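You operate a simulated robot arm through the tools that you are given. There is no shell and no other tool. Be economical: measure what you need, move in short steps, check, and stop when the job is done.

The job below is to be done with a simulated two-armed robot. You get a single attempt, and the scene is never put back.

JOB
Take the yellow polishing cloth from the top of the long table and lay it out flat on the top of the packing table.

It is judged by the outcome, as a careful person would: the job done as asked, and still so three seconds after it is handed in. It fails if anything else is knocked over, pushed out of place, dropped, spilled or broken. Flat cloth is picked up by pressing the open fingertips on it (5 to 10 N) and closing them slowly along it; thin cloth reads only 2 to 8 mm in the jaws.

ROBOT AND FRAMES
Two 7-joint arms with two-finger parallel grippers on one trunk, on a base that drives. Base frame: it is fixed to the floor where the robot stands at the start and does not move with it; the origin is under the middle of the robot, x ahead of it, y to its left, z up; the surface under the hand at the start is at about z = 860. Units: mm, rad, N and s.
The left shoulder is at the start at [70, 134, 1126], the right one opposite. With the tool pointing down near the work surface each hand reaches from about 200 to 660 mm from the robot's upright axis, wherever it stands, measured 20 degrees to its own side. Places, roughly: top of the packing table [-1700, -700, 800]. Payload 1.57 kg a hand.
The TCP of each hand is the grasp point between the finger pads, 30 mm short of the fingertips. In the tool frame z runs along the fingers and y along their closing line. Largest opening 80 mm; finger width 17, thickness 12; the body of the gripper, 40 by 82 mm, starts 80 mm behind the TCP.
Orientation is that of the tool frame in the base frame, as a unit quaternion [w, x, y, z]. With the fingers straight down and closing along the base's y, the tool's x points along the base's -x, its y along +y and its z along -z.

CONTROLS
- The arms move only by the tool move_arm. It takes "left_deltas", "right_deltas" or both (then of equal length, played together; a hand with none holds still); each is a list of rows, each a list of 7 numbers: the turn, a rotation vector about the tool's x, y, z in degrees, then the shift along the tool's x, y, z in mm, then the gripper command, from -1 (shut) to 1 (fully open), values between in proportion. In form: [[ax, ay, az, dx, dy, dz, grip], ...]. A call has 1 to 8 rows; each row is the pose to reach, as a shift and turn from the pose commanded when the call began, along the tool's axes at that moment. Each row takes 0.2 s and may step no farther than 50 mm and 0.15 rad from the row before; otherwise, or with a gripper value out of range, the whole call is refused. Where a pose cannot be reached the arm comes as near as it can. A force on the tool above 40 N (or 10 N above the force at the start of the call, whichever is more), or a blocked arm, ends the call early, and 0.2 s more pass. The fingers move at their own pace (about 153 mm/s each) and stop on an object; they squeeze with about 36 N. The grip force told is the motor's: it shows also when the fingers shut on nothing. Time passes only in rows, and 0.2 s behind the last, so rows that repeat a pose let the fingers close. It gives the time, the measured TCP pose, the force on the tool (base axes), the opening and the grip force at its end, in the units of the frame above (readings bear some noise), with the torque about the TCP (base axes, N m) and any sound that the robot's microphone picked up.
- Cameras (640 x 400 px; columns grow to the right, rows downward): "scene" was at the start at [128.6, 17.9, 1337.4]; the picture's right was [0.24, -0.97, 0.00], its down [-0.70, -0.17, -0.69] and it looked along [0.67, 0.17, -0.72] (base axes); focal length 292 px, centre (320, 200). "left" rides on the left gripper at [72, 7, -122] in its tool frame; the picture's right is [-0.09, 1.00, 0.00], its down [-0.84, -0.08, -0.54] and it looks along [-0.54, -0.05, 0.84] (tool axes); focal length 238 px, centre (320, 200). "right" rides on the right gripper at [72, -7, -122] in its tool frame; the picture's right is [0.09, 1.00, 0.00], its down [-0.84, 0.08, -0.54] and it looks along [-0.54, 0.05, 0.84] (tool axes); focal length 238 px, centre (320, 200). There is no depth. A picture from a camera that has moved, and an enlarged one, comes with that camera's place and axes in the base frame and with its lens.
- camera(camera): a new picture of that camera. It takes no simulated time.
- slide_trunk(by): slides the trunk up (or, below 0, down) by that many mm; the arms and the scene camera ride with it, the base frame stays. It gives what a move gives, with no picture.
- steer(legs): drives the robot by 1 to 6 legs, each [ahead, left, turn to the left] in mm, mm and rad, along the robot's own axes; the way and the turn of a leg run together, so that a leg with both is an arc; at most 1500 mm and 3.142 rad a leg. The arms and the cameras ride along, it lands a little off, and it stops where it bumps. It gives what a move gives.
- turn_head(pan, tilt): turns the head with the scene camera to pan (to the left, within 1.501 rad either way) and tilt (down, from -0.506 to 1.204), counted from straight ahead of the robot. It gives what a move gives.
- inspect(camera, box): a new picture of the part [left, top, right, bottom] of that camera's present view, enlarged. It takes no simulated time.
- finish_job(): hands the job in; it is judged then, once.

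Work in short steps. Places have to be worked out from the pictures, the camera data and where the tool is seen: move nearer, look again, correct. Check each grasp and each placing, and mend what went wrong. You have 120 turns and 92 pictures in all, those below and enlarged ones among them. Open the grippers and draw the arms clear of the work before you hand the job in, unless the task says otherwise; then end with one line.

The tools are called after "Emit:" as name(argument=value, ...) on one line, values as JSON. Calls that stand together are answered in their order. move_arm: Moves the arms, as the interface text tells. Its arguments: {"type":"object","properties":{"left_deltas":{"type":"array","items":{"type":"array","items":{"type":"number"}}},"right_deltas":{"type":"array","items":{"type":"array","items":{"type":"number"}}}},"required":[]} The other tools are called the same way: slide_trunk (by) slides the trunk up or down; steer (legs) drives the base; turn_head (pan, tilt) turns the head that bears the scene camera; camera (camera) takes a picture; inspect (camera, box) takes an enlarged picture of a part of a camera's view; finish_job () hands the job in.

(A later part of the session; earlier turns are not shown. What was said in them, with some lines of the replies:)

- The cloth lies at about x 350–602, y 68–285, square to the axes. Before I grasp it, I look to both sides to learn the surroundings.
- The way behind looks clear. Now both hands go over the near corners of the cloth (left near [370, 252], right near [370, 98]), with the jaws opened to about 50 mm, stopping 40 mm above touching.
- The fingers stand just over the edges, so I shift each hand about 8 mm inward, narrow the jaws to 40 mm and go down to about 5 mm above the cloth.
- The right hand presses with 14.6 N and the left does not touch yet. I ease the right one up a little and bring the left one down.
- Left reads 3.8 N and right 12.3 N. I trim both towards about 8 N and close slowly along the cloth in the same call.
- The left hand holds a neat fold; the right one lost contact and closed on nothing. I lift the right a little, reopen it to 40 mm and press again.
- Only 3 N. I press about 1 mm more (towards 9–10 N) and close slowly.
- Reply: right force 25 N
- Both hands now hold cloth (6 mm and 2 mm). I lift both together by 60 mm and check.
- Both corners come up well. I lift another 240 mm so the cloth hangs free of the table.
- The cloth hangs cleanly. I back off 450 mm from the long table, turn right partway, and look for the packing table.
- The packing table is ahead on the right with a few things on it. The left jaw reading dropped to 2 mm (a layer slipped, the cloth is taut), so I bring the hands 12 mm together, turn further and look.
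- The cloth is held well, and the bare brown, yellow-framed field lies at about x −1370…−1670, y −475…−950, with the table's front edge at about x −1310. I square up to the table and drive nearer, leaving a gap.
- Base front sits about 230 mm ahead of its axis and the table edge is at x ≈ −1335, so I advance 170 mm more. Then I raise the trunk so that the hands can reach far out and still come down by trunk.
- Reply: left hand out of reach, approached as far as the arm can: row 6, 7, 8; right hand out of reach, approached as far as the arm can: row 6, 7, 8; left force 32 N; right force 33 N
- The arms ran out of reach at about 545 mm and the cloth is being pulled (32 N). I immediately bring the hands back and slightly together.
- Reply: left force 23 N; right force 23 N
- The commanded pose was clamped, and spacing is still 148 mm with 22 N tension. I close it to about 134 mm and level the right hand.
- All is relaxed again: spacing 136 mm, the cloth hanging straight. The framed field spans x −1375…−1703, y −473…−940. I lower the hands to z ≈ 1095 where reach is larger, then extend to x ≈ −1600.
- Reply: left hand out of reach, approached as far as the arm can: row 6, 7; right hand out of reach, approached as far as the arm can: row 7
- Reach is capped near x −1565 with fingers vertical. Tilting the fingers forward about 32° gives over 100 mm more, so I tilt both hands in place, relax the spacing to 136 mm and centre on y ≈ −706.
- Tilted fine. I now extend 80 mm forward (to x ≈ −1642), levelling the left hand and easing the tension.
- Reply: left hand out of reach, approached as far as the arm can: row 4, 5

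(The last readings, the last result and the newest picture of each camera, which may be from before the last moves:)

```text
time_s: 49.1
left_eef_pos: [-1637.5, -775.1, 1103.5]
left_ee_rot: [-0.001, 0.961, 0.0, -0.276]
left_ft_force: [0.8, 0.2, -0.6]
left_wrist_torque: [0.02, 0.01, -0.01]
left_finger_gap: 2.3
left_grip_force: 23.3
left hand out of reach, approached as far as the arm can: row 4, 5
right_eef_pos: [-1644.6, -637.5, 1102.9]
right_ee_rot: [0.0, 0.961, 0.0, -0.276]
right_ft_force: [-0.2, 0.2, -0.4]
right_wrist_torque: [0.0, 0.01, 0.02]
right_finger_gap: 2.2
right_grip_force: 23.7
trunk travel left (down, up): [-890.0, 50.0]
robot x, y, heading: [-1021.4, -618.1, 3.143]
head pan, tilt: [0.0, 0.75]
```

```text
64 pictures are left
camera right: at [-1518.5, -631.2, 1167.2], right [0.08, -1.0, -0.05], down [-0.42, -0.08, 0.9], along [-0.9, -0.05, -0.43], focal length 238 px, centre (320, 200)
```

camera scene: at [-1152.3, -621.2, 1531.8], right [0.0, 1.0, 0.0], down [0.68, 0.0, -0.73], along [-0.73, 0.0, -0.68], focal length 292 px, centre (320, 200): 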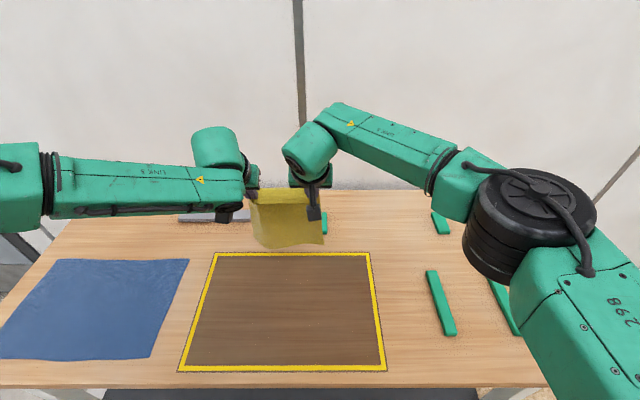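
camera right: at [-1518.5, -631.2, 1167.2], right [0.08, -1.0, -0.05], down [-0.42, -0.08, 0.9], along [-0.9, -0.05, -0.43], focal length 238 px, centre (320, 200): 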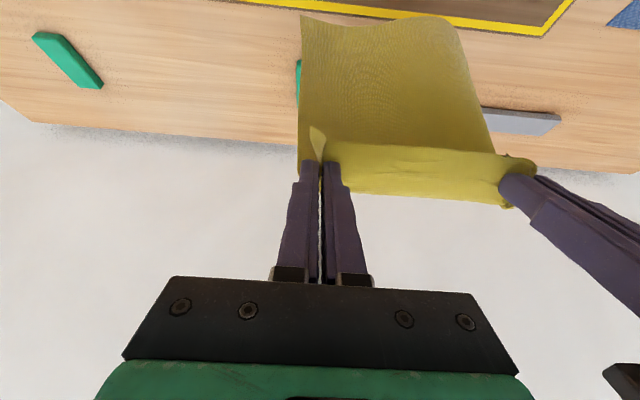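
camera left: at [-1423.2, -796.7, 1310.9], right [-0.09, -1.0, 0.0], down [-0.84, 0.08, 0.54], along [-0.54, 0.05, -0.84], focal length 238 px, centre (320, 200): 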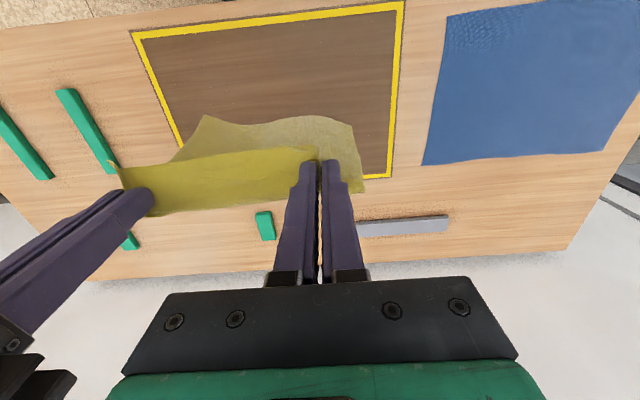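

Bottom edge now hangs at about x −1690, roughly 45 mm above the table. I lower 35 mm and retreat 20 mm, then look for touch-down.

Emit:
move_arm(left_deltas=[[0, 0, 0, 10, 0, 7.6, -1], [0, 0, 0, 20, 0, 15.2, -1], [0, 0, 0, 29.6, 0, 22.8, -1], [0, 0, 0, 29.6, 0, 22.8, -1]], right_deltas=[[0, 0, 0, 12, 0, 6.4, -1], [0, 0, 0, 24, 0, 12.7, -1], [0, 0, 0, 35.5, 0, 19.1, -1], [0, 0, 0, 35.5, 0, 19.1, -1]])

Emit:
inspect(camera="scene", box=[160, 160, 400, 310])

Emit:
camera(camera="right")

```text
time_s: 50.1
left_eef_pos: [-1620.0, -777.7, 1070.8]
left_ee_rot: [-0.002, 0.961, -0.001, -0.275]
left_ft_force: [-0.2, 3.3, 0.3]
left_wrist_torque: [0.09, -0.01, -0.05]
left_finger_gap: 2.0
left_grip_force: 23.8
left hand out of reach, approached as far as the arm can: row 2, 3, 4
right_eef_pos: [-1624.6, -638.4, 1066.9]
right_ee_rot: [0.0, 0.961, 0.0, -0.275]
right_ft_force: [0.4, -3.6, -0.1]
right_wrist_torque: [-0.06, 0.02, 0.11]
right_finger_gap: 2.0
right_grip_force: 23.7
trunk travel left (down, up): [-890.0, 50.0]
robot x, y, heading: [-1017.4, -620.7, 3.14]
head pan, tilt: [0.0, 0.75]
```

```text
2.67 times, centred on (280, 235) of scene
camera zoom: at [-1153.1, -621.4, 1531.7], right [0.0, 1.0, 0.0], down [0.68, 0.0, -0.73], along [-0.73, 0.0, -0.68], focal length 779 px, centre (427, 107)
```

zoom: 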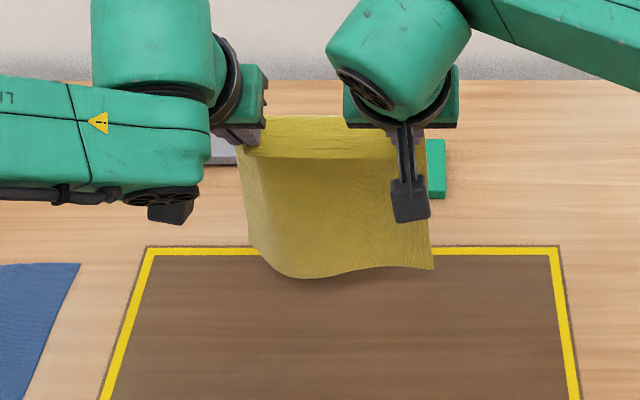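

```text
62 pictures are left
camera right: at [-1500.1, -631.9, 1131.0], right [0.08, -1.0, -0.05], down [-0.42, -0.08, 0.9], along [-0.9, -0.05, -0.43], focal length 238 px, centre (320, 200)
```

right: 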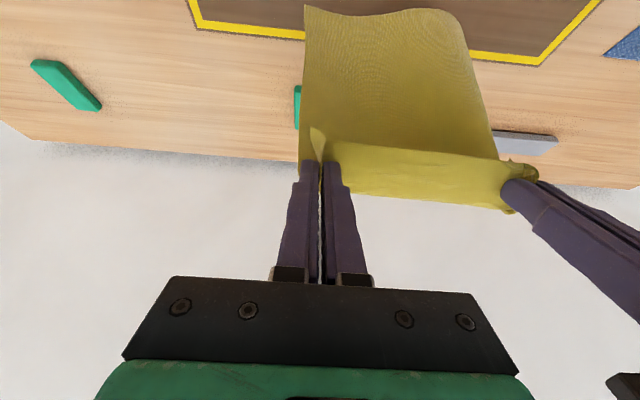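

The bottom edge is just above the table at x ≈ −1655, inside the field. Now the laying diagonal: back and down equally, 60 mm, easing the slight sideways tension.

Emit:
move_arm(left_deltas=[[0, 0, 0, 13.8, -1, 3.2, -1], [0, 0, 0, 27.6, -2, 6.4, -1], [0, 0, 0, 41.4, -2, 9.6, -1], [0, 0, 0, 55.2, -2, 12.8, -1], [0, 0, 0, 69, -2, 16, -1], [0, 0, 0, 82.8, -2, 19.2, -1]], right_deltas=[[0, 0, 0, 13.8, 1, 3.2, -1], [0, 0, 0, 27.6, 2, 6.4, -1], [0, 0, 0, 41.4, 2, 9.6, -1], [0, 0, 0, 55.2, 2, 12.8, -1], [0, 0, 0, 69, 2, 16, -1], [0, 0, 0, 82.8, 2, 19.2, -1]])

Emit:
inspect(camera="scene", box=[160, 160, 400, 310])

Emit:
camera(camera="right")

```text
time_s: 51.5
left_eef_pos: [-1559.9, -778.0, 1012.0]
left_ee_rot: [-0.001, 0.961, 0.0, -0.277]
left_ft_force: [-0.3, 0.3, 0.2]
left_wrist_torque: [-0.02, 0.01, -0.01]
left_finger_gap: 2.1
left_grip_force: 23.6
right_eef_pos: [-1561.4, -640.7, 1008.4]
right_ee_rot: [0.0, 0.961, 0.0, -0.276]
right_ft_force: [0.3, -1.3, 0.7]
right_wrist_torque: [-0.01, -0.01, 0.05]
right_finger_gap: 1.9
right_grip_force: 23.7
trunk travel left (down, up): [-890.0, 50.0]
robot x, y, heading: [-1020.7, -621.6, 3.137]
head pan, tilt: [0.0, 0.75]
```

```text
2.67 times, centred on (280, 235) of scene
camera zoom: at [-1152.5, -621.6, 1531.8], right [0.0, 1.0, 0.0], down [0.68, 0.0, -0.73], along [-0.73, 0.0, -0.68], focal length 779 px, centre (427, 107)
```

zoom: 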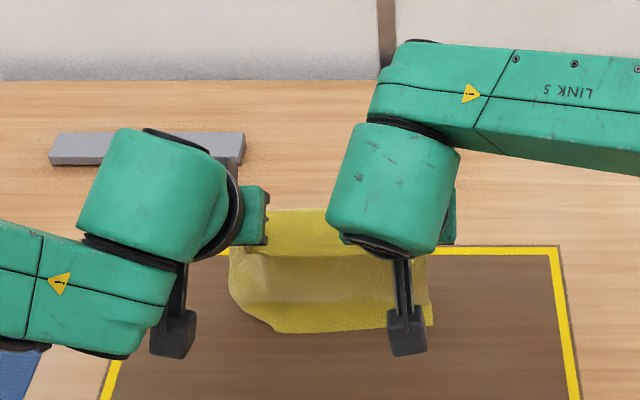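

```text
60 pictures are left
camera right: at [-1437.5, -634.0, 1072.1], right [0.08, -1.0, -0.05], down [-0.42, -0.08, 0.9], along [-0.9, -0.05, -0.43], focal length 238 px, centre (320, 200)
```

right: 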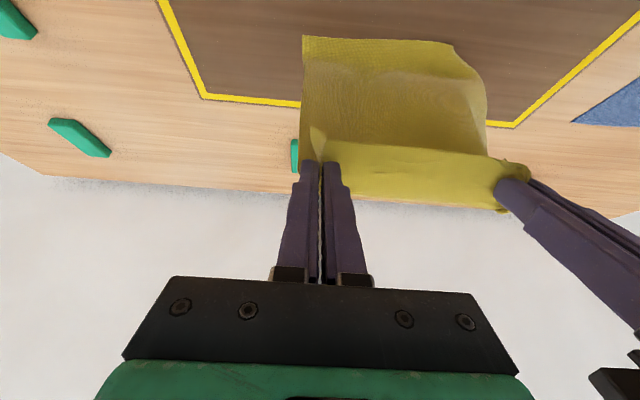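

The bottom edge swung and curled towards the robot instead of staying behind, so I redo this. Lift and go forward again, then come straight down by trunk so the edge touches, and only then pull back.

Emit:
move_arm(left_deltas=[[0, 0, 0, -18.6, 0, -29.7, -1], [0, 0, 0, -37.1, 0, -59.4, -1], [0, 0, 0, -48.8, 0, -78, -1], [0, 0, 0, -82.7, 0, -56.8, -1], [0, 0, 0, -113, 0, -38, -1], [0, 0, 0, -113, 0, -38, -1], [0, 0, 0, -113, 0, -38, -1]], right_deltas=[[0, 0, 0, -18.6, 0, -29.7, -1], [0, 0, 0, -37.1, 0, -59.4, -1], [0, 0, 0, -48.8, 0, -78, -1], [0, 0, 0, -82.7, 0, -56.8, -1], [0, 0, 0, -113, 0, -38, -1], [0, 0, 0, -113, 0, -38, -1], [0, 0, 0, -113, 0, -38, -1]])

Emit:
slide_trunk(by=-45)

Emit:
inspect(camera="scene", box=[160, 160, 400, 310])

Emit:
camera(camera="right")

```text
time_s: 53.1
left_eef_pos: [-1635.3, -775.2, 1104.4]
left_ee_rot: [0.0, 0.961, -0.001, -0.276]
left_ft_force: [0.9, -0.4, 0.5]
left_wrist_torque: [-0.02, 0.01, 0.04]
left_finger_gap: 2.1
left_grip_force: 23.3
right_eef_pos: [-1639.7, -640.8, 1098.5]
right_ee_rot: [-0.001, 0.962, 0.0, -0.274]
right_ft_force: [-0.4, -0.1, 0.4]
right_wrist_torque: [0.02, 0.02, 0.02]
right_finger_gap: 2.1
right_grip_force: 23.1
trunk travel left (down, up): [-890.0, 50.0]
robot x, y, heading: [-1017.4, -619.0, 3.141]
head pan, tilt: [0.0, 0.75]
```

```text
time_s: 53.9
left_eef_pos: [-1637.2, -775.7, 1058.3]
left_ee_rot: [0.0, 0.961, 0.0, -0.276]
left_ft_force: [-0.4, 0.1, 0.2]
left_wrist_torque: [-0.04, -0.01, 0.03]
left_finger_gap: 2.2
left_grip_force: 23.9
right_eef_pos: [-1639.6, -640.9, 1053.2]
right_ee_rot: [0.0, 0.961, -0.001, -0.276]
right_ft_force: [0.7, 0.2, -0.1]
right_wrist_torque: [-0.01, -0.03, 0.01]
right_finger_gap: 2.0
right_grip_force: 23.9
trunk travel left (down, up): [-845.0, 95.0]
robot x, y, heading: [-1022.6, -619.0, 3.138]
head pan, tilt: [0.0, 0.75]
```

```text
2.67 times, centred on (280, 235) of scene
camera zoom: at [-1152.8, -621.5, 1486.7], right [0.0, 1.0, 0.0], down [0.68, 0.0, -0.73], along [-0.73, 0.0, -0.68], focal length 779 px, centre (427, 107)
```

zoom: 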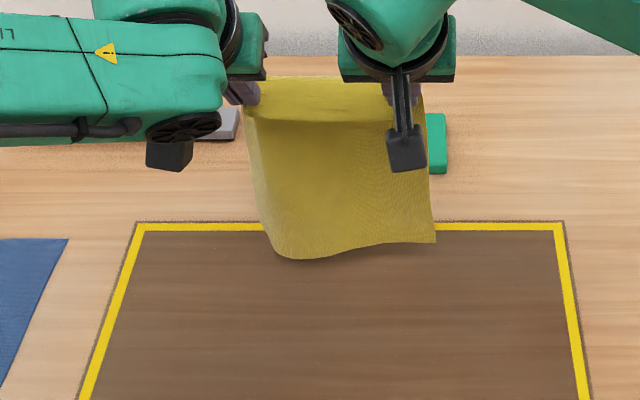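

```text
58 pictures are left
camera right: at [-1515.1, -634.3, 1118.3], right [0.08, -1.0, -0.05], down [-0.42, -0.08, 0.9], along [-0.9, -0.05, -0.43], focal length 238 px, centre (320, 200)
```

right: 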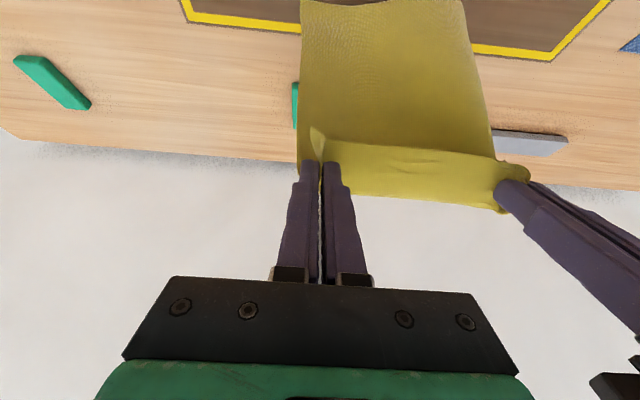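

The bottom hangs slightly towards the robot, barely touching. I lower 15 mm more so it has contact, then pull straight back 60 mm so friction makes the edge trail.

Emit:
slide_trunk(by=-15)

Emit:
move_arm(left_deltas=[[0, 0, 0, 8.5, 0, -5.3, -1], [0, 0, 0, 17, 0, -10.6, -1], [0, 0, 0, 25.4, 0, -15.9, -1], [0, 0, 0, 33.9, 0, -21.2, -1], [0, 0, 0, 42.4, 0, -26.5, -1], [0, 0, 0, 50.9, 0, -31.8, -1]], right_deltas=[[0, 0, 0, 8.5, 0, -5.3, -1], [0, 0, 0, 17, 0, -10.6, -1], [0, 0, 0, 25.4, 0, -15.9, -1], [0, 0, 0, 33.9, 0, -21.2, -1], [0, 0, 0, 42.4, 0, -26.5, -1], [0, 0, 0, 50.9, 0, -31.8, -1]])

Emit:
inspect(camera="scene", box=[160, 160, 400, 310])

Emit:
camera(camera="right")

```text
time_s: 54.6
left_eef_pos: [-1636.7, -776.3, 1044.0]
left_ee_rot: [0.0, 0.961, 0.0, -0.276]
left_ft_force: [0.0, -0.1, 1.4]
left_wrist_torque: [-0.01, 0.01, 0.01]
left_finger_gap: 2.0
left_grip_force: 24.0
right_eef_pos: [-1639.4, -639.9, 1038.0]
right_ee_rot: [0.001, 0.961, 0.001, -0.276]
right_ft_force: [-0.2, 0.1, -0.3]
right_wrist_torque: [-0.01, -0.02, -0.02]
right_finger_gap: 1.6
right_grip_force: 23.2
trunk travel left (down, up): [-830.0, 110.0]
robot x, y, heading: [-1020.9, -618.6, 3.147]
head pan, tilt: [0.0, 0.75]
```

```text
time_s: 56.0
left_eef_pos: [-1575.3, -776.5, 1043.9]
left_ee_rot: [0.0, 0.961, 0.0, -0.275]
left_ft_force: [0.0, 1.1, 0.4]
left_wrist_torque: [0.01, 0.02, 0.02]
left_finger_gap: 2.3
left_grip_force: 23.7
right_eef_pos: [-1578.4, -639.7, 1039.3]
right_ee_rot: [0.0, 0.961, -0.001, -0.276]
right_ft_force: [-0.5, 0.1, -0.4]
right_wrist_torque: [-0.01, 0.0, 0.02]
right_finger_gap: 2.0
right_grip_force: 23.5
trunk travel left (down, up): [-830.0, 110.0]
robot x, y, heading: [-1022.3, -621.7, 3.137]
head pan, tilt: [0.0, 0.75]
```

```text
2.67 times, centred on (280, 235) of scene
camera zoom: at [-1151.9, -621.5, 1471.8], right [0.0, 1.0, 0.0], down [0.68, 0.0, -0.73], along [-0.73, 0.0, -0.68], focal length 779 px, centre (427, 107)
```

zoom: 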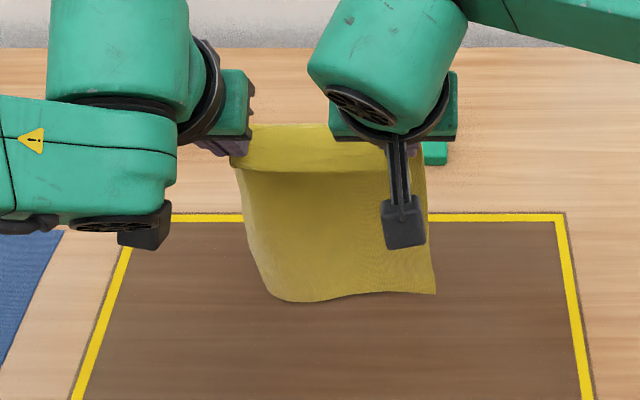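

```text
56 pictures are left
camera right: at [-1453.9, -634.9, 1103.9], right [0.08, -1.0, -0.05], down [-0.42, -0.08, 0.9], along [-0.9, -0.05, -0.43], focal length 238 px, centre (320, 200)
```

right: 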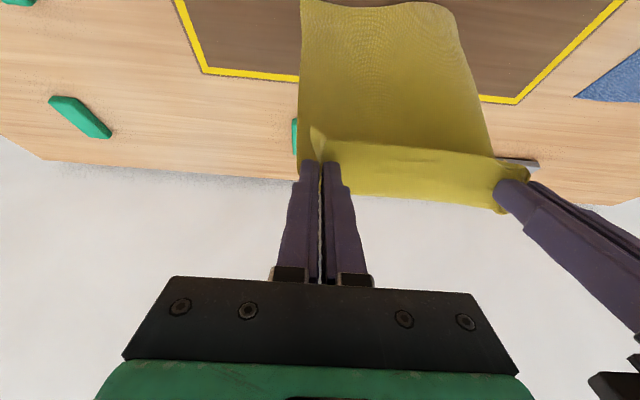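

The edge simply follows the hands because it hangs leaning towards the robot. I'll use the cloth's own swing instead: a fast forward move and stop, then a quick diagonal back-and-down. First I set up the start position at x ≈ −1500, z ≈ 1070, with the trunk lower.

Emit:
move_arm(left_deltas=[[0, 0, 0, 6, 0, -26, -1], [0, 0, 0, 12, 0, -52, -1], [0, 0, 0, 18, 0, -78, -1], [0, 0, 0, 23.3, 0, -104, -1]], right_deltas=[[0, 0, 0, 6, 0, -27, -1], [0, 0, 0, 12, 0, -55, -1], [0, 0, 0, 18, 0, -83, -1], [0, 0, 0, 23.2, 0, -110, -1]])

Emit:
slide_trunk(by=-50)

Emit:
camera(camera="scene")

```text
time_s: 57.0
left_eef_pos: [-1498.2, -775.8, 1121.1]
left_ee_rot: [0.0, 0.961, 0.0, -0.277]
left_ft_force: [0.5, 0.2, 0.2]
left_wrist_torque: [-0.02, 0.0, -0.01]
left_finger_gap: 1.9
left_grip_force: 23.9
right_eef_pos: [-1500.3, -640.2, 1121.8]
right_ee_rot: [-0.001, 0.961, 0.0, -0.276]
right_ft_force: [-0.2, 0.3, 0.3]
right_wrist_torque: [-0.01, 0.02, -0.01]
right_finger_gap: 1.8
right_grip_force: 23.4
trunk travel left (down, up): [-830.0, 110.0]
robot x, y, heading: [-1021.1, -620.1, 3.141]
head pan, tilt: [0.0, 0.75]
```

```text
time_s: 57.9
left_eef_pos: [-1501.3, -776.1, 1070.1]
left_ee_rot: [0.0, 0.961, 0.0, -0.275]
left_ft_force: [-0.1, -0.4, -0.2]
left_wrist_torque: [0.0, -0.03, 0.03]
left_finger_gap: 2.2
left_grip_force: 23.4
right_eef_pos: [-1502.4, -639.7, 1070.1]
right_ee_rot: [0.0, 0.961, 0.0, -0.276]
right_ft_force: [0.9, 0.0, -1.5]
right_wrist_torque: [0.01, -0.01, -0.01]
right_finger_gap: 1.8
right_grip_force: 23.6
trunk travel left (down, up): [-780.0, 160.0]
robot x, y, heading: [-1016.7, -620.3, 3.138]
head pan, tilt: [0.0, 0.75]
```

```text
55 pictures are left
camera scene: at [-1152.9, -621.4, 1421.7], right [0.0, 1.0, 0.0], down [0.68, 0.0, -0.73], along [-0.73, 0.0, -0.68], focal length 292 px, centre (320, 200)
```

scene: 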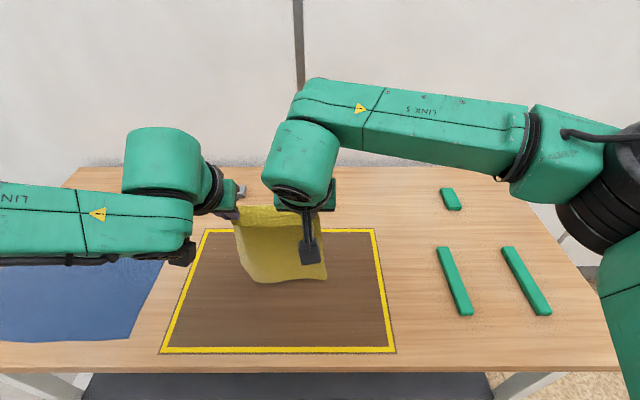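

Set up level at x ≈ −1501, z 1070. Now the swing forward and the fast diagonal lay in one call.

Emit:
move_arm(left_deltas=[[0, 0, 0, -33.9, 0, 21.2, -1], [0, 0, 0, -74.6, 0, 46.6, -1], [0, 0, 0, -115.3, 0, 72.1, -1], [0, 0, 0, -111.1, 0, 78.9, -1], [0, 0, 0, -82.1, 0, 104.4, -1], [0, 0, 0, -36, 0, 121.6, -1], [0, 0, 0, 10.8, 0, 132.4, -1], [0, 0, 0, 57.1, 0, 142.4, -1]], right_deltas=[[0, 0, 0, -33.9, 0, 21.2, -1], [0, 0, 0, -74.6, 0, 46.6, -1], [0, 0, 0, -115.3, 0, 72.1, -1], [0, 0, 0, -111.1, 0, 78.9, -1], [0, 0, 0, -82.1, 0, 104.4, -1], [0, 0, 0, -36, 0, 121.6, -1], [0, 0, 0, 10.8, 0, 132.4, -1], [0, 0, 0, 57.1, 0, 142.4, -1]])

Emit:
camera(camera="scene")

Emit:
camera(camera="right")

```text
time_s: 59.7
left_eef_pos: [-1528.3, -777.1, 918.2]
left_ee_rot: [-0.001, 0.961, 0.0, -0.275]
left_ft_force: [-0.4, 0.5, 0.1]
left_wrist_torque: [0.01, 0.03, 0.02]
left_finger_gap: 2.2
left_grip_force: 23.7
right_eef_pos: [-1530.6, -641.7, 919.4]
right_ee_rot: [0.0, 0.961, -0.001, -0.277]
right_ft_force: [0.4, -0.9, -0.3]
right_wrist_torque: [-0.02, 0.04, 0.01]
right_finger_gap: 1.8
right_grip_force: 24.3
trunk travel left (down, up): [-780.0, 160.0]
robot x, y, heading: [-1021.4, -621.2, 3.141]
head pan, tilt: [0.0, 0.75]
```

```text
54 pictures are left
camera scene: at [-1152.2, -622.4, 1421.9], right [0.0, 1.0, 0.0], down [0.68, 0.0, -0.73], along [-0.73, 0.0, -0.68], focal length 292 px, centre (320, 200)
```

scene: 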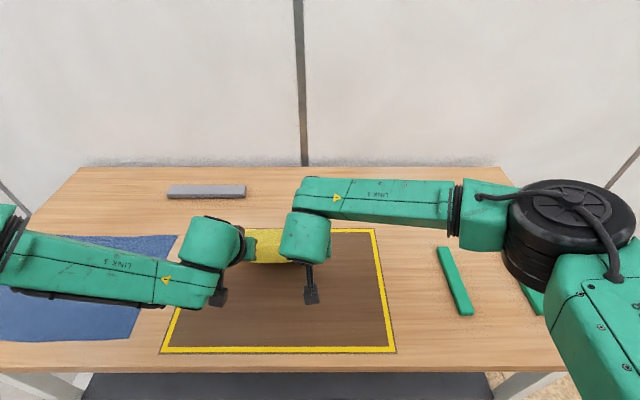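

```text
53 pictures are left
camera right: at [-1405.6, -635.8, 983.5], right [0.08, -1.0, -0.05], down [-0.42, -0.08, 0.9], along [-0.9, -0.05, -0.43], focal length 238 px, centre (320, 200)
```

right: 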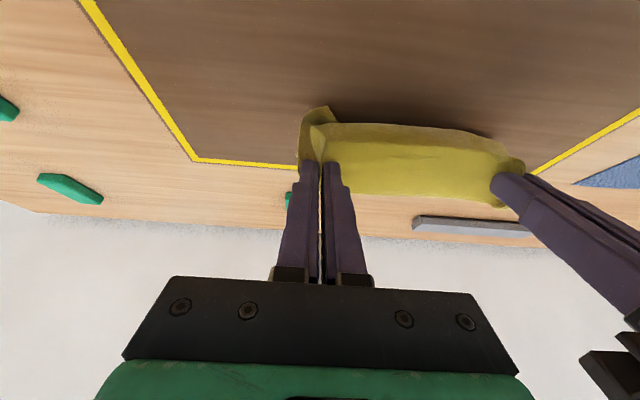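

This time the cloth trails away from the robot. I continue the diagonal until the fingertips are about 15 mm above the table.

Emit:
move_arm(left_deltas=[[0, 0, 0, 33.5, 0, 2.7, -1], [0, 0, 0, 67, 0, 5.4, -1], [0, 0, 0, 99.6, 0, 8.5, -1], [0, 0, 0, 130.4, 0, 10.5, -1]], right_deltas=[[0, 0, 0, 33.5, 0, 2.7, -1], [0, 0, 0, 67, 0, 5.4, -1], [0, 0, 0, 99.6, 0, 8.5, -1], [0, 0, 0, 130.4, 0, 10.5, -1]])

Emit:
camera(camera="scene")

Emit:
camera(camera="right")

Emit:
camera(camera="left")

```text
time_s: 60.7
left_eef_pos: [-1423.1, -779.8, 850.6]
left_ee_rot: [-0.002, 0.961, -0.001, -0.276]
left_ft_force: [0.5, 2.0, 0.6]
left_wrist_torque: [0.07, 0.01, -0.03]
left_finger_gap: 2.0
left_grip_force: 23.3
left hand out of reach, approached as far as the arm can: row 4
right_eef_pos: [-1421.8, -641.3, 841.4]
right_ee_rot: [0.0, 0.961, 0.0, -0.277]
right_ft_force: [0.3, -2.2, -0.1]
right_wrist_torque: [-0.03, 0.02, 0.03]
right_finger_gap: 2.0
right_grip_force: 24.2
trunk travel left (down, up): [-780.0, 160.0]
robot x, y, heading: [-1021.6, -619.2, 3.137]
head pan, tilt: [0.0, 0.75]
```

```text
52 pictures are left
camera scene: at [-1151.2, -621.9, 1421.9], right [0.0, 1.0, 0.0], down [0.68, 0.0, -0.73], along [-0.73, 0.0, -0.68], focal length 292 px, centre (320, 200)
```

scene: 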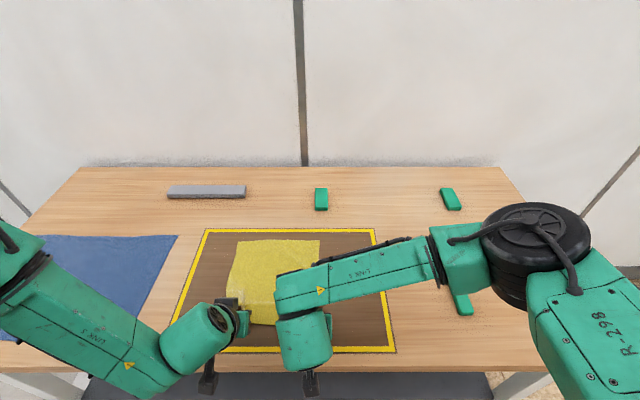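

```text
51 pictures are left
camera right: at [-1297.6, -635.2, 905.6], right [0.08, -1.0, -0.05], down [-0.42, -0.08, 0.9], along [-0.9, -0.05, -0.42], focal length 238 px, centre (320, 200)
```

right: 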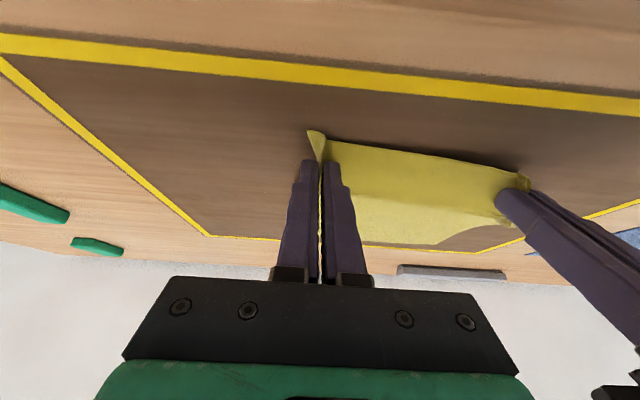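

```text
50 pictures are left
camera left: at [-1297.9, -788.6, 915.5], right [-0.08, -1.0, 0.05], down [-0.42, 0.08, 0.9], along [-0.9, 0.05, -0.43], focal length 238 px, centre (320, 200)
```

left: 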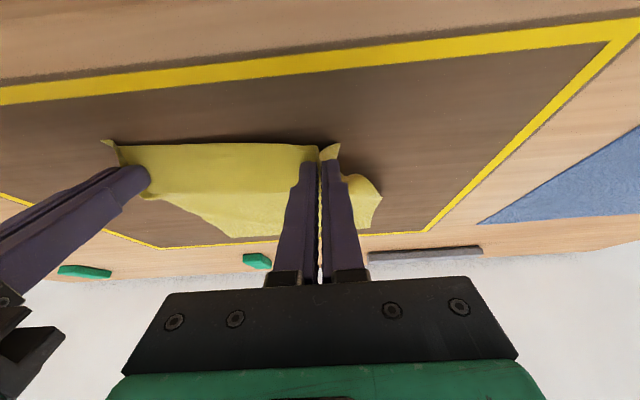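

Excellent: the cloth lies inside the field with its far edge at about x −1659. I level the right hand (+9 mm), then lower both by the trunk until the tips are just above the table.

Emit:
move_arm(right_deltas=[[0, 0, 0, -4.8, 0, -7.6, -1], [0, 0, 0, -4.8, 0, -7.6, -1]])

Emit:
slide_trunk(by=-20)

Emit:
camera(camera="right")

Emit:
camera(camera="left")

```text
time_s: 61.3
left_eef_pos: [-1424.1, -779.9, 850.4]
left_ee_rot: [-0.002, 0.961, -0.001, -0.276]
left_ft_force: [0.2, 3.0, 0.7]
left_wrist_torque: [0.1, -0.01, -0.01]
left_finger_gap: 2.2
left_grip_force: 24.2
right_eef_pos: [-1423.2, -640.3, 850.3]
right_ee_rot: [0.0, 0.961, 0.0, -0.275]
right_ft_force: [-0.6, -3.3, 0.1]
right_wrist_torque: [-0.05, 0.0, 0.07]
right_finger_gap: 2.0
right_grip_force: 23.7
trunk travel left (down, up): [-780.0, 160.0]
robot x, y, heading: [-1025.2, -619.7, 3.136]
head pan, tilt: [0.0, 0.75]
```

```text
time_s: 62.0
left_eef_pos: [-1424.4, -781.2, 831.7]
left_ee_rot: [-0.001, 0.961, -0.001, -0.276]
left_ft_force: [2.3, 2.5, 9.9]
left_wrist_torque: [0.08, -0.01, -0.04]
left_finger_gap: 2.2
left_grip_force: 23.7
right_eef_pos: [-1422.6, -639.2, 830.6]
right_ee_rot: [0.001, 0.961, -0.001, -0.277]
right_ft_force: [1.3, -1.9, 9.9]
right_wrist_torque: [-0.06, -0.01, 0.06]
right_finger_gap: 2.2
right_grip_force: 23.1
trunk travel left (down, up): [-760.0, 180.0]
robot x, y, heading: [-1020.2, -620.7, 3.144]
head pan, tilt: [0.0, 0.75]
```

```text
49 pictures are left
camera right: at [-1297.2, -633.5, 895.3], right [0.08, -1.0, -0.05], down [-0.42, -0.08, 0.9], along [-0.9, -0.05, -0.42], focal length 238 px, centre (320, 200)
```

right: 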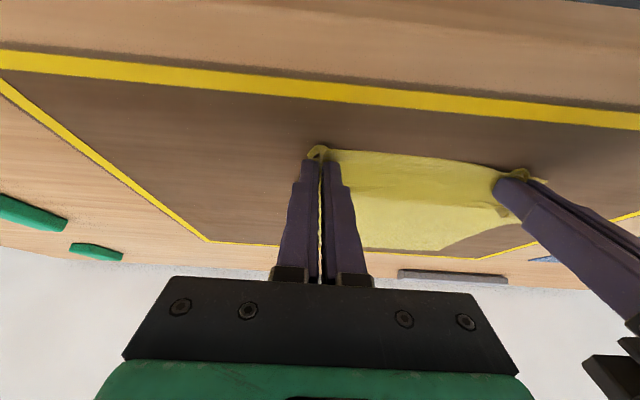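

```text
48 pictures are left
camera left: at [-1298.0, -788.0, 896.3], right [-0.08, -1.0, 0.05], down [-0.42, 0.08, 0.9], along [-0.9, 0.05, -0.42], focal length 238 px, centre (320, 200)
```

left: 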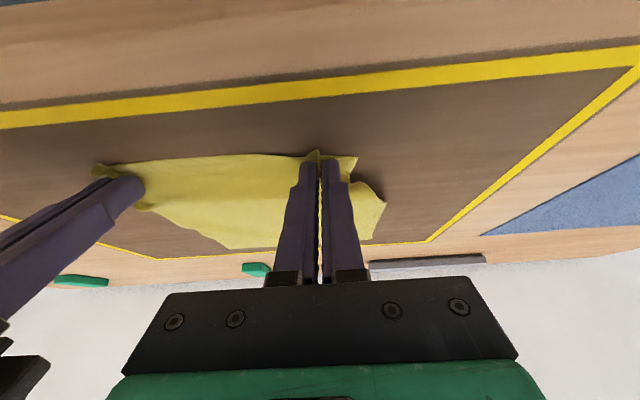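

Both tips rest on the table with about 10 N. I open slowly so the pressing fingers spread the gathered cloth flat again.

Emit:
move_arm(left_deltas=[[0, 0, 0, 0, 0, 0, -0.9], [0, 0, 0, 0, 0, 0, -0.75], [0, 0, 0, 0, 0, 0, -0.6], [0, 0, 0, 0, 0, 0, -0.45], [0, 0, 0, 0, 0, 0, -0.3], [0, 0, 0, 0, 0, 0, -0.15], [0, 0, 0, 0, 0, 0, 0]], right_deltas=[[0, 0, 0, 0, 0, 0, -0.9], [0, 0, 0, 0, 0, 0, -0.75], [0, 0, 0, 0, 0, 0, -0.6], [0, 0, 0, 0, 0, 0, -0.45], [0, 0, 0, 0, 0, 0, -0.3], [0, 0, 0, 0, 0, 0, -0.15], [0, 0, 0, 0, 0, 0, 0]])

Emit:
camera(camera="right")

Emit:
camera(camera="left")

```text
time_s: 63.6
left_eef_pos: [-1424.2, -780.8, 830.9]
left_ee_rot: [0.0, 0.961, 0.0, -0.277]
left_ft_force: [-2.6, -1.3, 7.4]
left_wrist_torque: [0.01, 0.07, -0.02]
left_finger_gap: 36.2
left_grip_force: 0.0
right_eef_pos: [-1420.7, -639.0, 831.1]
right_ee_rot: [0.0, 0.961, 0.001, -0.277]
right_ft_force: [-0.3, 0.7, 11.2]
right_wrist_torque: [0.03, 0.12, 0.0]
right_finger_gap: 33.2
right_grip_force: 0.1
trunk travel left (down, up): [-760.0, 180.0]
robot x, y, heading: [-1021.9, -624.7, 3.139]
head pan, tilt: [0.0, 0.75]
```

```text
47 pictures are left
camera right: at [-1296.9, -633.1, 894.9], right [0.08, -1.0, -0.05], down [-0.42, -0.08, 0.9], along [-0.9, -0.05, -0.42], focal length 238 px, centre (320, 200)
```

right: 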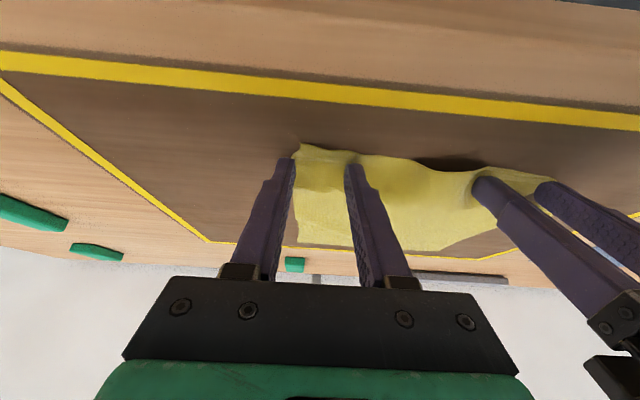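

```text
46 pictures are left
camera left: at [-1297.7, -788.1, 896.0], right [-0.08, -1.0, 0.05], down [-0.42, 0.08, 0.9], along [-0.9, 0.05, -0.43], focal length 238 px, centre (320, 200)
```

left: 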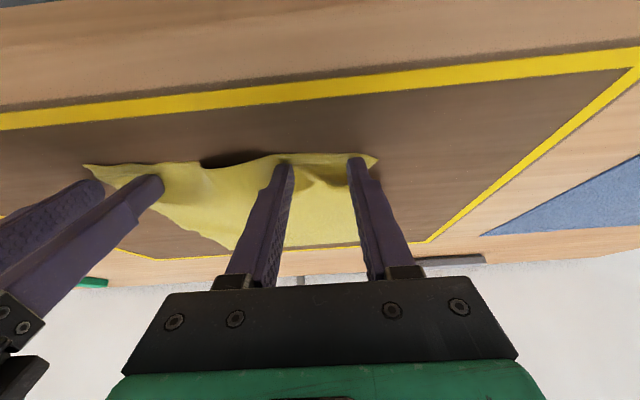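

The folds opened, but the inner fingers left a slack bulge in the middle. I raise the trunk and bring the arms back to see the whole cloth.

Emit:
slide_trunk(by=80)

Emit:
camera(camera="right")

Emit:
camera(camera="scene")

Emit:
camera(camera="left")

```text
time_s: 64.7
left_eef_pos: [-1423.3, -780.6, 909.9]
left_ee_rot: [-0.001, 0.961, 0.0, -0.275]
left_ft_force: [0.8, 0.5, -0.4]
left_wrist_torque: [0.01, 0.0, -0.01]
left_finger_gap: 39.8
left_grip_force: 0.0
right_eef_pos: [-1422.8, -640.4, 909.2]
right_ee_rot: [0.0, 0.961, 0.001, -0.276]
right_ft_force: [0.6, -0.3, 0.4]
right_wrist_torque: [-0.04, 0.01, 0.02]
right_finger_gap: 40.2
right_grip_force: 0.0
trunk travel left (down, up): [-840.0, 100.0]
robot x, y, heading: [-1022.2, -627.4, 3.144]
head pan, tilt: [0.0, 0.75]
```

```text
45 pictures are left
camera right: at [-1298.3, -633.6, 974.1], right [0.08, -1.0, -0.05], down [-0.42, -0.08, 0.9], along [-0.9, -0.05, -0.43], focal length 238 px, centre (320, 200)
```

right: 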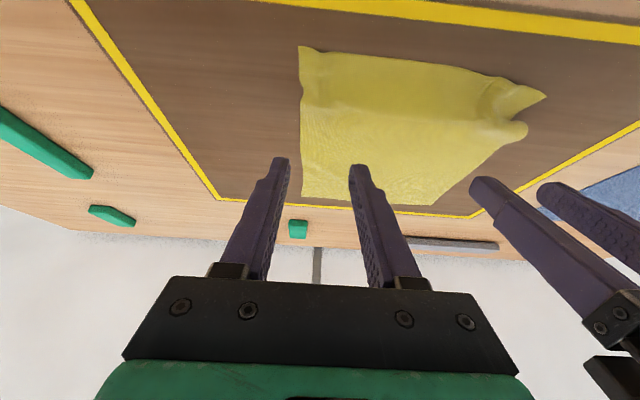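

```text
44 pictures are left
camera scene: at [-1152.5, -621.3, 1481.7], right [0.0, 1.0, 0.0], down [0.68, 0.0, -0.73], along [-0.73, 0.0, -0.68], focal length 292 px, centre (320, 200)
```

scene: 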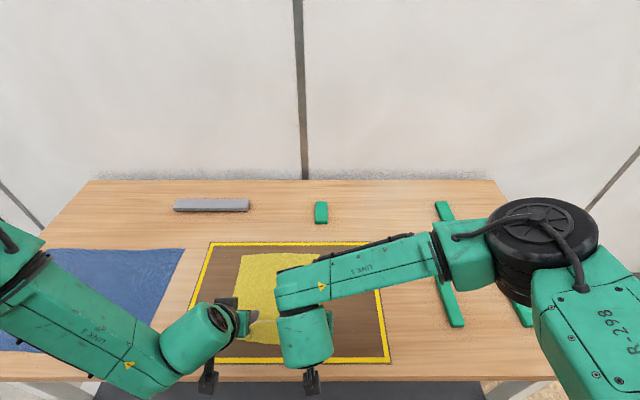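

```text
43 pictures are left
camera left: at [-1299.1, -788.5, 975.3], right [-0.08, -1.0, 0.05], down [-0.42, 0.08, 0.9], along [-0.9, 0.05, -0.43], focal length 238 px, centre (320, 200)
```

left: 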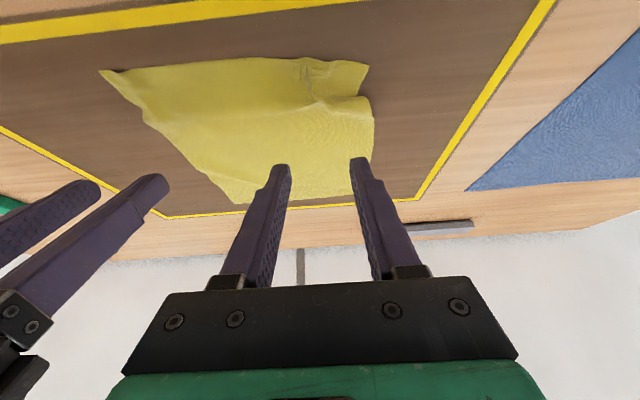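

Nearly flat, with a small rumple near the left near corner. I draw the hands up and apart for a clear top view.

Emit:
move_arm(left_deltas=[[0, 0, 0, -8, 20, -38, 0], [0, 0, 0, -16, 45, -70, 0], [0, 0, 0, -16, 80, -100, 0], [0, 0, 0, -16, 120, -110, 0], [0, 0, 0, -16, 165, -110, 0], [0, 0, 0, -16, 210, -110, 0]], right_deltas=[[0, 0, 0, -8, -20, -38, 0], [0, 0, 0, -16, -45, -70, 0], [0, 0, 0, -16, -80, -100, 0], [0, 0, 0, -16, -120, -110, 0], [0, 0, 0, -16, -165, -110, 0], [0, 0, 0, -16, -210, -110, 0]])

Emit:
inspect(camera="scene", box=[180, 220, 400, 370])

```text
time_s: 66.1
left_eef_pos: [-1379.4, -990.2, 1013.7]
left_ee_rot: [-0.002, 0.961, -0.001, -0.277]
left_ft_force: [0.1, -0.5, 0.8]
left_wrist_torque: [-0.01, 0.03, 0.02]
left_finger_gap: 40.0
left_grip_force: 0.0
left hand out of reach, approached as far as the arm can: row 3
right_eef_pos: [-1374.4, -426.8, 1011.8]
right_ee_rot: [0.001, 0.961, 0.001, -0.277]
right_ft_force: [0.1, 0.9, 0.0]
right_wrist_torque: [-0.03, -0.01, -0.02]
right_finger_gap: 39.8
right_grip_force: 0.1
trunk travel left (down, up): [-840.0, 100.0]
robot x, y, heading: [-1019.0, -621.0, 3.145]
head pan, tilt: [0.0, 0.75]
```

```text
2.67 times, centred on (290, 295) of scene
camera zoom: at [-1149.6, -619.1, 1482.0], right [0.0, 1.0, 0.0], down [0.68, 0.0, -0.73], along [-0.73, 0.0, -0.68], focal length 779 px, centre (400, -53)
```

zoom: 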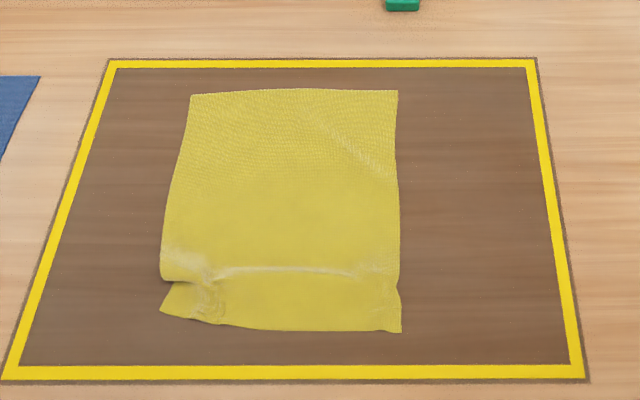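

The cloth lies flat except for a low ridge and a small fold at the near-left corner, at about [−1424, −823]; it should be near [−1405, −842]. I'll press the closed left fingertips there and draw the corner outward, starting by moving over it.

Emit:
move_arm(left_deltas=[[0, 0, 0, 1.8, -36.4, 20, -1], [0, 0, 0, 3.6, -72.8, 40, -1], [0, 0, 0, 5.4, -109, 60, -1], [0, 0, 0, 7.2, -146, 80, -1], [0, 0, 0, 9, -182, 99, -1], [0, 0, 0, 9, -182, 99, -1]])

Emit:
slide_trunk(by=-80)

Emit:
camera(camera="left")

```text
time_s: 67.5
left_eef_pos: [-1423.6, -809.8, 923.0]
left_ee_rot: [-0.001, 0.961, -0.001, -0.276]
left_ft_force: [0.6, -0.1, -0.7]
left_wrist_torque: [-0.01, -0.01, -0.01]
left_finger_gap: 0.3
left_grip_force: 21.7
right_eef_pos: [-1377.6, -428.2, 1011.2]
right_ee_rot: [0.001, 0.961, 0.0, -0.276]
right_ft_force: [-0.1, -0.3, 0.4]
right_wrist_torque: [0.0, 0.0, -0.03]
right_finger_gap: 40.0
right_grip_force: 0.0
trunk travel left (down, up): [-840.0, 100.0]
robot x, y, heading: [-1017.3, -619.2, 3.141]
head pan, tilt: [0.0, 0.75]
```

```text
time_s: 68.7
left_eef_pos: [-1423.9, -807.5, 842.1]
left_ee_rot: [0.0, 0.961, 0.001, -0.276]
left_ft_force: [0.5, 0.4, -0.4]
left_wrist_torque: [-0.01, 0.0, 0.01]
left_finger_gap: 0.1
left_grip_force: 21.2
right_eef_pos: [-1378.3, -427.5, 931.4]
right_ee_rot: [0.0, 0.961, 0.0, -0.276]
right_ft_force: [0.2, -0.1, 0.1]
right_wrist_torque: [0.0, -0.01, -0.02]
right_finger_gap: 39.8
right_grip_force: 0.0
trunk travel left (down, up): [-760.0, 180.0]
robot x, y, heading: [-1019.0, -620.4, 3.144]
head pan, tilt: [0.0, 0.75]
```

```text
41 pictures are left
camera left: at [-1297.9, -816.5, 908.0], right [-0.08, -1.0, 0.05], down [-0.42, 0.08, 0.9], along [-0.9, 0.05, -0.43], focal length 238 px, centre (320, 200)
```

left: 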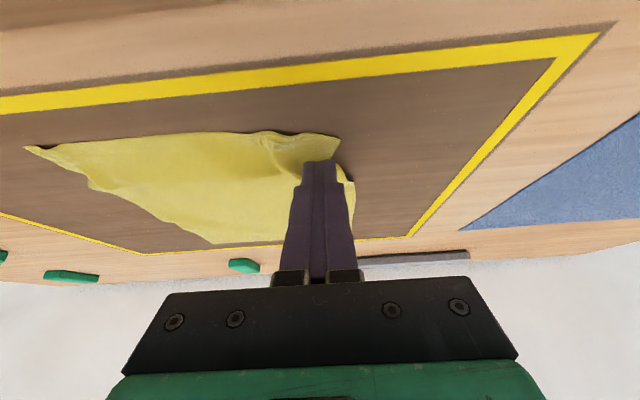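

The tip is about 10 mm above the corner piece. I lower until light contact.

Emit:
move_arm(left_deltas=[[0, 0, 0, 2.6, 0, 4.2, -1], [0, 0, 0, 4.2, 0, 6.8, -1], [0, 0, 0, 5.3, 0, 8.5, -1], [0, 0, 0, 5.8, 0, 9.3, -1], [0, 0, 0, 5.8, 0, 9.3, -1]])

```text
time_s: 69.9
left_eef_pos: [-1422.7, -810.4, 830.9]
left_ee_rot: [-0.001, 0.961, 0.0, -0.276]
left_ft_force: [-1.2, 0.6, 1.8]
left_wrist_torque: [0.03, 0.04, -0.01]
left_finger_gap: 0.2
left_grip_force: 21.4
right_eef_pos: [-1377.3, -428.0, 932.5]
right_ee_rot: [0.0, 0.961, 0.0, -0.276]
right_ft_force: [0.2, 0.8, -0.3]
right_wrist_torque: [-0.02, 0.01, 0.01]
right_finger_gap: 39.7
right_grip_force: 0.1
trunk travel left (down, up): [-760.0, 180.0]
robot x, y, heading: [-1020.6, -619.0, 3.139]
head pan, tilt: [0.0, 0.75]
```

Light contact. I press a little more (≈6 N) and drag the corner 20 mm towards the robot and 22 mm outward.

Emit:
move_arm(left_deltas=[[0, 0, 0, 0.5, 0, 0.8, -1], [0, 0, 0, 3.9, 4, -1.3, -1], [0, 0, 0, 7.3, 8, -3.4, -1], [0, 0, 0, 10.7, 12, -5.6, -1], [0, 0, 0, 14.1, 16, -7.7, -1], [0, 0, 0, 17.5, 20, -9.8, -1], [0, 0, 0, 18, 22, -10, -1]])

Emit:
camera(camera="left")

```text
time_s: 71.5
left_eef_pos: [-1402.1, -830.4, 831.1]
left_ee_rot: [-0.001, 0.961, -0.001, -0.275]
left_ft_force: [-0.3, 1.4, 7.9]
left_wrist_torque: [0.09, 0.05, 0.0]
left_finger_gap: 0.0
left_grip_force: 21.7
right_eef_pos: [-1376.8, -427.6, 931.7]
right_ee_rot: [0.001, 0.961, 0.001, -0.276]
right_ft_force: [-0.4, 0.1, 0.6]
right_wrist_torque: [0.03, -0.02, 0.05]
right_finger_gap: 40.1
right_grip_force: 0.0
trunk travel left (down, up): [-760.0, 180.0]
robot x, y, heading: [-1023.6, -618.5, 3.138]
head pan, tilt: [0.0, 0.75]
```

```text
40 pictures are left
camera left: at [-1276.9, -838.1, 896.2], right [-0.08, -1.0, 0.05], down [-0.42, 0.08, 0.9], along [-0.9, 0.05, -0.43], focal length 238 px, centre (320, 200)
```

left: 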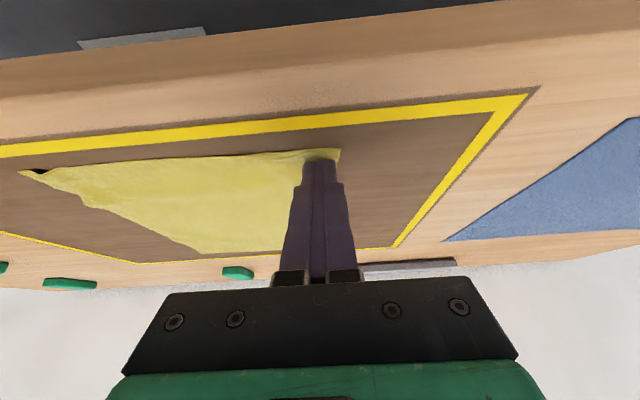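

The corner followed and the near edge is now straight. I lift off and move the left hand away to see the result from above.

Emit:
slide_trunk(by=60)

Emit:
move_arm(left_deltas=[[0, 0, 0, -8, 10, -38, -1], [0, 0, 0, -16, 50, -60, -1], [0, 0, 0, -16, 95, -70, -1], [0, 0, 0, -16, 140, -70, -1], [0, 0, 0, -16, 170, -70, -1]])

Emit:
inspect(camera="scene", box=[180, 220, 400, 370])

```text
time_s: 72.5
left_eef_pos: [-1403.7, -831.4, 889.4]
left_ee_rot: [-0.001, 0.962, -0.001, -0.275]
left_ft_force: [-0.6, -0.4, 0.8]
left_wrist_torque: [-0.03, 0.0, -0.01]
left_finger_gap: 0.1
left_grip_force: 21.4
right_eef_pos: [-1378.1, -429.0, 991.6]
right_ee_rot: [0.0, 0.961, 0.0, -0.276]
right_ft_force: [0.3, -1.0, 0.7]
right_wrist_torque: [0.0, 0.03, 0.01]
right_finger_gap: 40.0
right_grip_force: 0.0
trunk travel left (down, up): [-820.0, 120.0]
robot x, y, heading: [-1019.5, -620.1, 3.141]
head pan, tilt: [0.0, 0.75]
```

```text
time_s: 73.7
left_eef_pos: [-1381.6, -1004.5, 958.4]
left_ee_rot: [-0.003, 0.962, -0.001, -0.275]
left_ft_force: [-0.1, -0.4, 0.3]
left_wrist_torque: [0.0, 0.01, 0.01]
left_finger_gap: 0.0
left_grip_force: 21.3
left hand out of reach, approached as far as the arm can: row 2, 3
right_eef_pos: [-1377.2, -428.9, 992.1]
right_ee_rot: [-0.001, 0.961, -0.001, -0.276]
right_ft_force: [0.1, 0.6, 0.1]
right_wrist_torque: [0.04, -0.02, 0.0]
right_finger_gap: 39.5
right_grip_force: 0.1
trunk travel left (down, up): [-820.0, 120.0]
robot x, y, heading: [-1016.7, -620.7, 3.14]
head pan, tilt: [0.0, 0.75]
```

```text
2.67 times, centred on (290, 295) of scene
camera zoom: at [-1152.8, -623.1, 1461.7], right [0.0, 1.0, 0.0], down [0.68, 0.0, -0.73], along [-0.73, 0.0, -0.68], focal length 779 px, centre (400, -53)
```

zoom: 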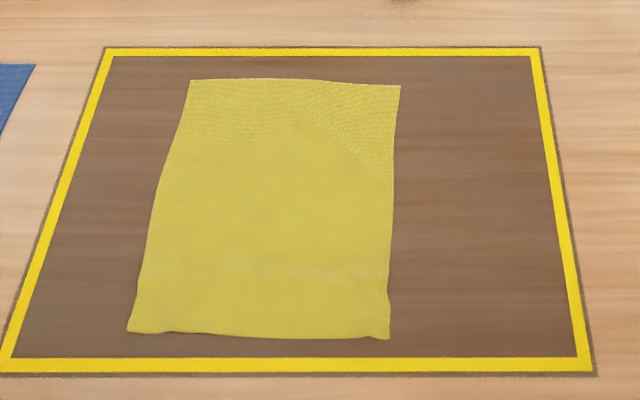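

It now lies flat, fully inside the field. I take one closer look at the right near corner.

Emit:
inspect(camera="scene", box=[270, 290, 350, 360])

Emit:
camera(camera="right")

Emit:
camera(camera="scene")

```text
5.71 times, centred on (310, 325) of scene
camera zoom: at [-1152.8, -623.1, 1461.7], right [0.0, 1.0, 0.0], down [0.68, 0.0, -0.73], along [-0.73, 0.0, -0.68], focal length 1668 px, centre (377, -514)
```

zoom: 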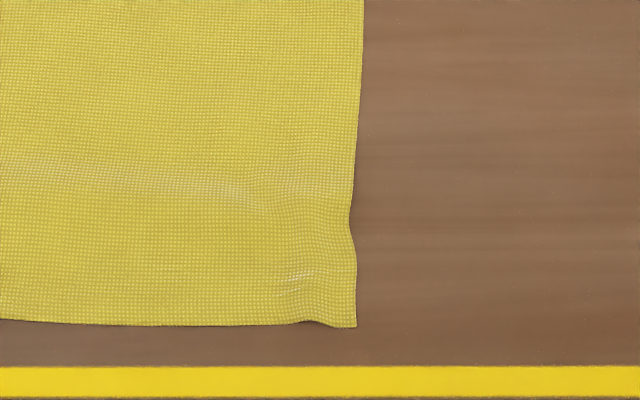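

```text
37 pictures are left
camera right: at [-1252.8, -423.4, 1055.9], right [0.08, -1.0, -0.05], down [-0.42, -0.08, 0.9], along [-0.9, -0.05, -0.43], focal length 238 px, centre (320, 200)
```

right: 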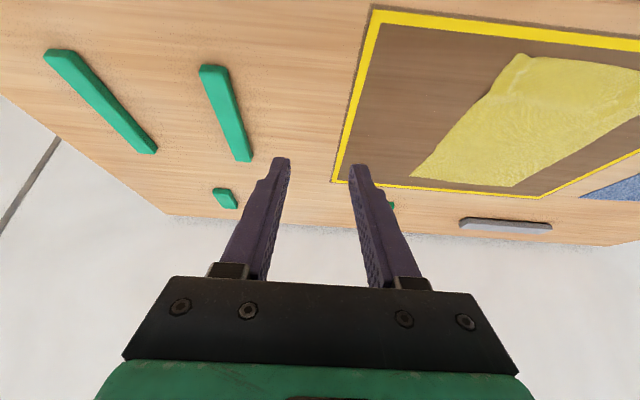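

```text
36 pictures are left
camera scene: at [-1152.8, -623.1, 1461.7], right [0.0, 1.0, 0.0], down [0.68, 0.0, -0.73], along [-0.73, 0.0, -0.68], focal length 292 px, centre (320, 200)
```

scene: 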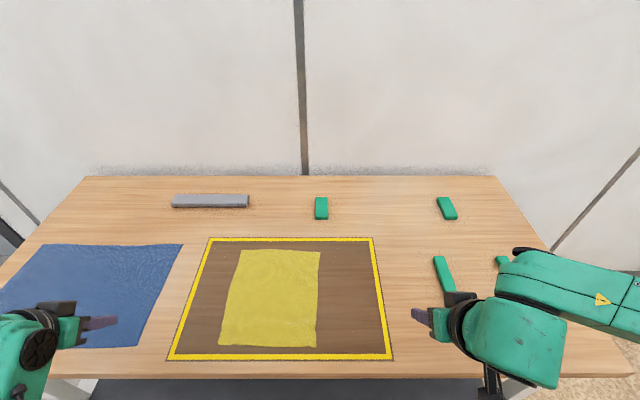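

The cloth is flat and nothing else was moved. I open the left gripper, raise the arms and back the robot off the table.

Emit:
move_arm(left_deltas=[[0, 0, 0, 0, 0, -30, 1], [0, 0, 0, 0, 0, -50, 1]], right_deltas=[[0, 0, 0, 0, 0, -30, 1], [0, 0, 0, 0, 0, -50, 1]])

Emit:
steer(legs=[[-300, 0, 0]])

Emit:
camera(camera="scene")

```text
time_s: 74.3
left_eef_pos: [-1357.8, -1000.9, 999.2]
left_ee_rot: [0.0, 0.962, -0.002, -0.274]
left_ft_force: [-0.5, 0.7, 0.4]
left_wrist_torque: [0.0, -0.01, -0.01]
left_finger_gap: 80.0
left_grip_force: 0.0
right_eef_pos: [-1377.7, -431.8, 1024.6]
right_ee_rot: [0.004, 0.962, 0.003, -0.272]
right_ft_force: [0.4, 0.1, 0.9]
right_wrist_torque: [-0.03, -0.08, 0.02]
right_finger_gap: 80.1
right_grip_force: 0.0
right hand out of reach, approached as far as the arm can: row 1, 2
trunk travel left (down, up): [-820.0, 120.0]
robot x, y, heading: [-1020.5, -621.5, 3.139]
head pan, tilt: [0.0, 0.75]
```

```text
time_s: 76.3
left_eef_pos: [-1055.4, -1002.6, 999.5]
left_ee_rot: [-0.001, 0.962, 0.0, -0.275]
left_ft_force: [-1.0, 0.2, 0.7]
left_wrist_torque: [-0.02, -0.02, -0.02]
left_finger_gap: 79.9
left_grip_force: 0.0
right_eef_pos: [-1078.4, -435.0, 1026.6]
right_ee_rot: [0.003, 0.962, 0.004, -0.274]
right_ft_force: [-0.8, 0.1, 0.4]
right_wrist_torque: [-0.01, 0.0, 0.02]
right_finger_gap: 79.8
right_grip_force: 0.2
trunk travel left (down, up): [-820.0, 120.0]
robot x, y, heading: [-724.2, -616.6, -3.138]
head pan, tilt: [0.0, 0.75]
```

```text
35 pictures are left
camera scene: at [-855.5, -621.5, 1461.6], right [0.0, 1.0, 0.0], down [0.68, 0.0, -0.73], along [-0.73, 0.0, -0.68], focal length 292 px, centre (320, 200)
```

scene: 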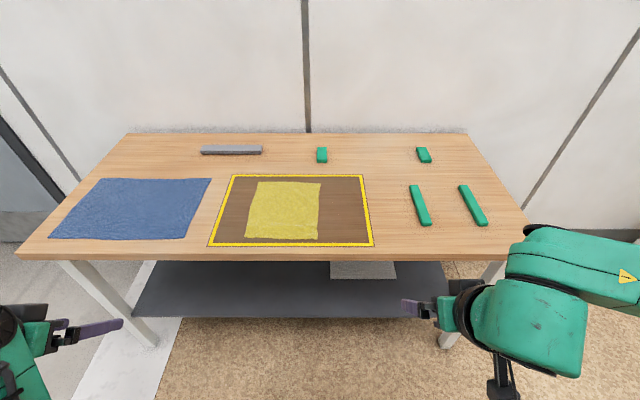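

The cloth lies flat on the packing table, the grippers are open and the arms are clear, so I hand the job in.

Emit:
finish_job()

```text
The job is handed in.
```

The yellow polishing cloth is laid out flat on the packing table, inside the yellow-framed field; nothing else was disturbed on the packing table, and the job is handed in.
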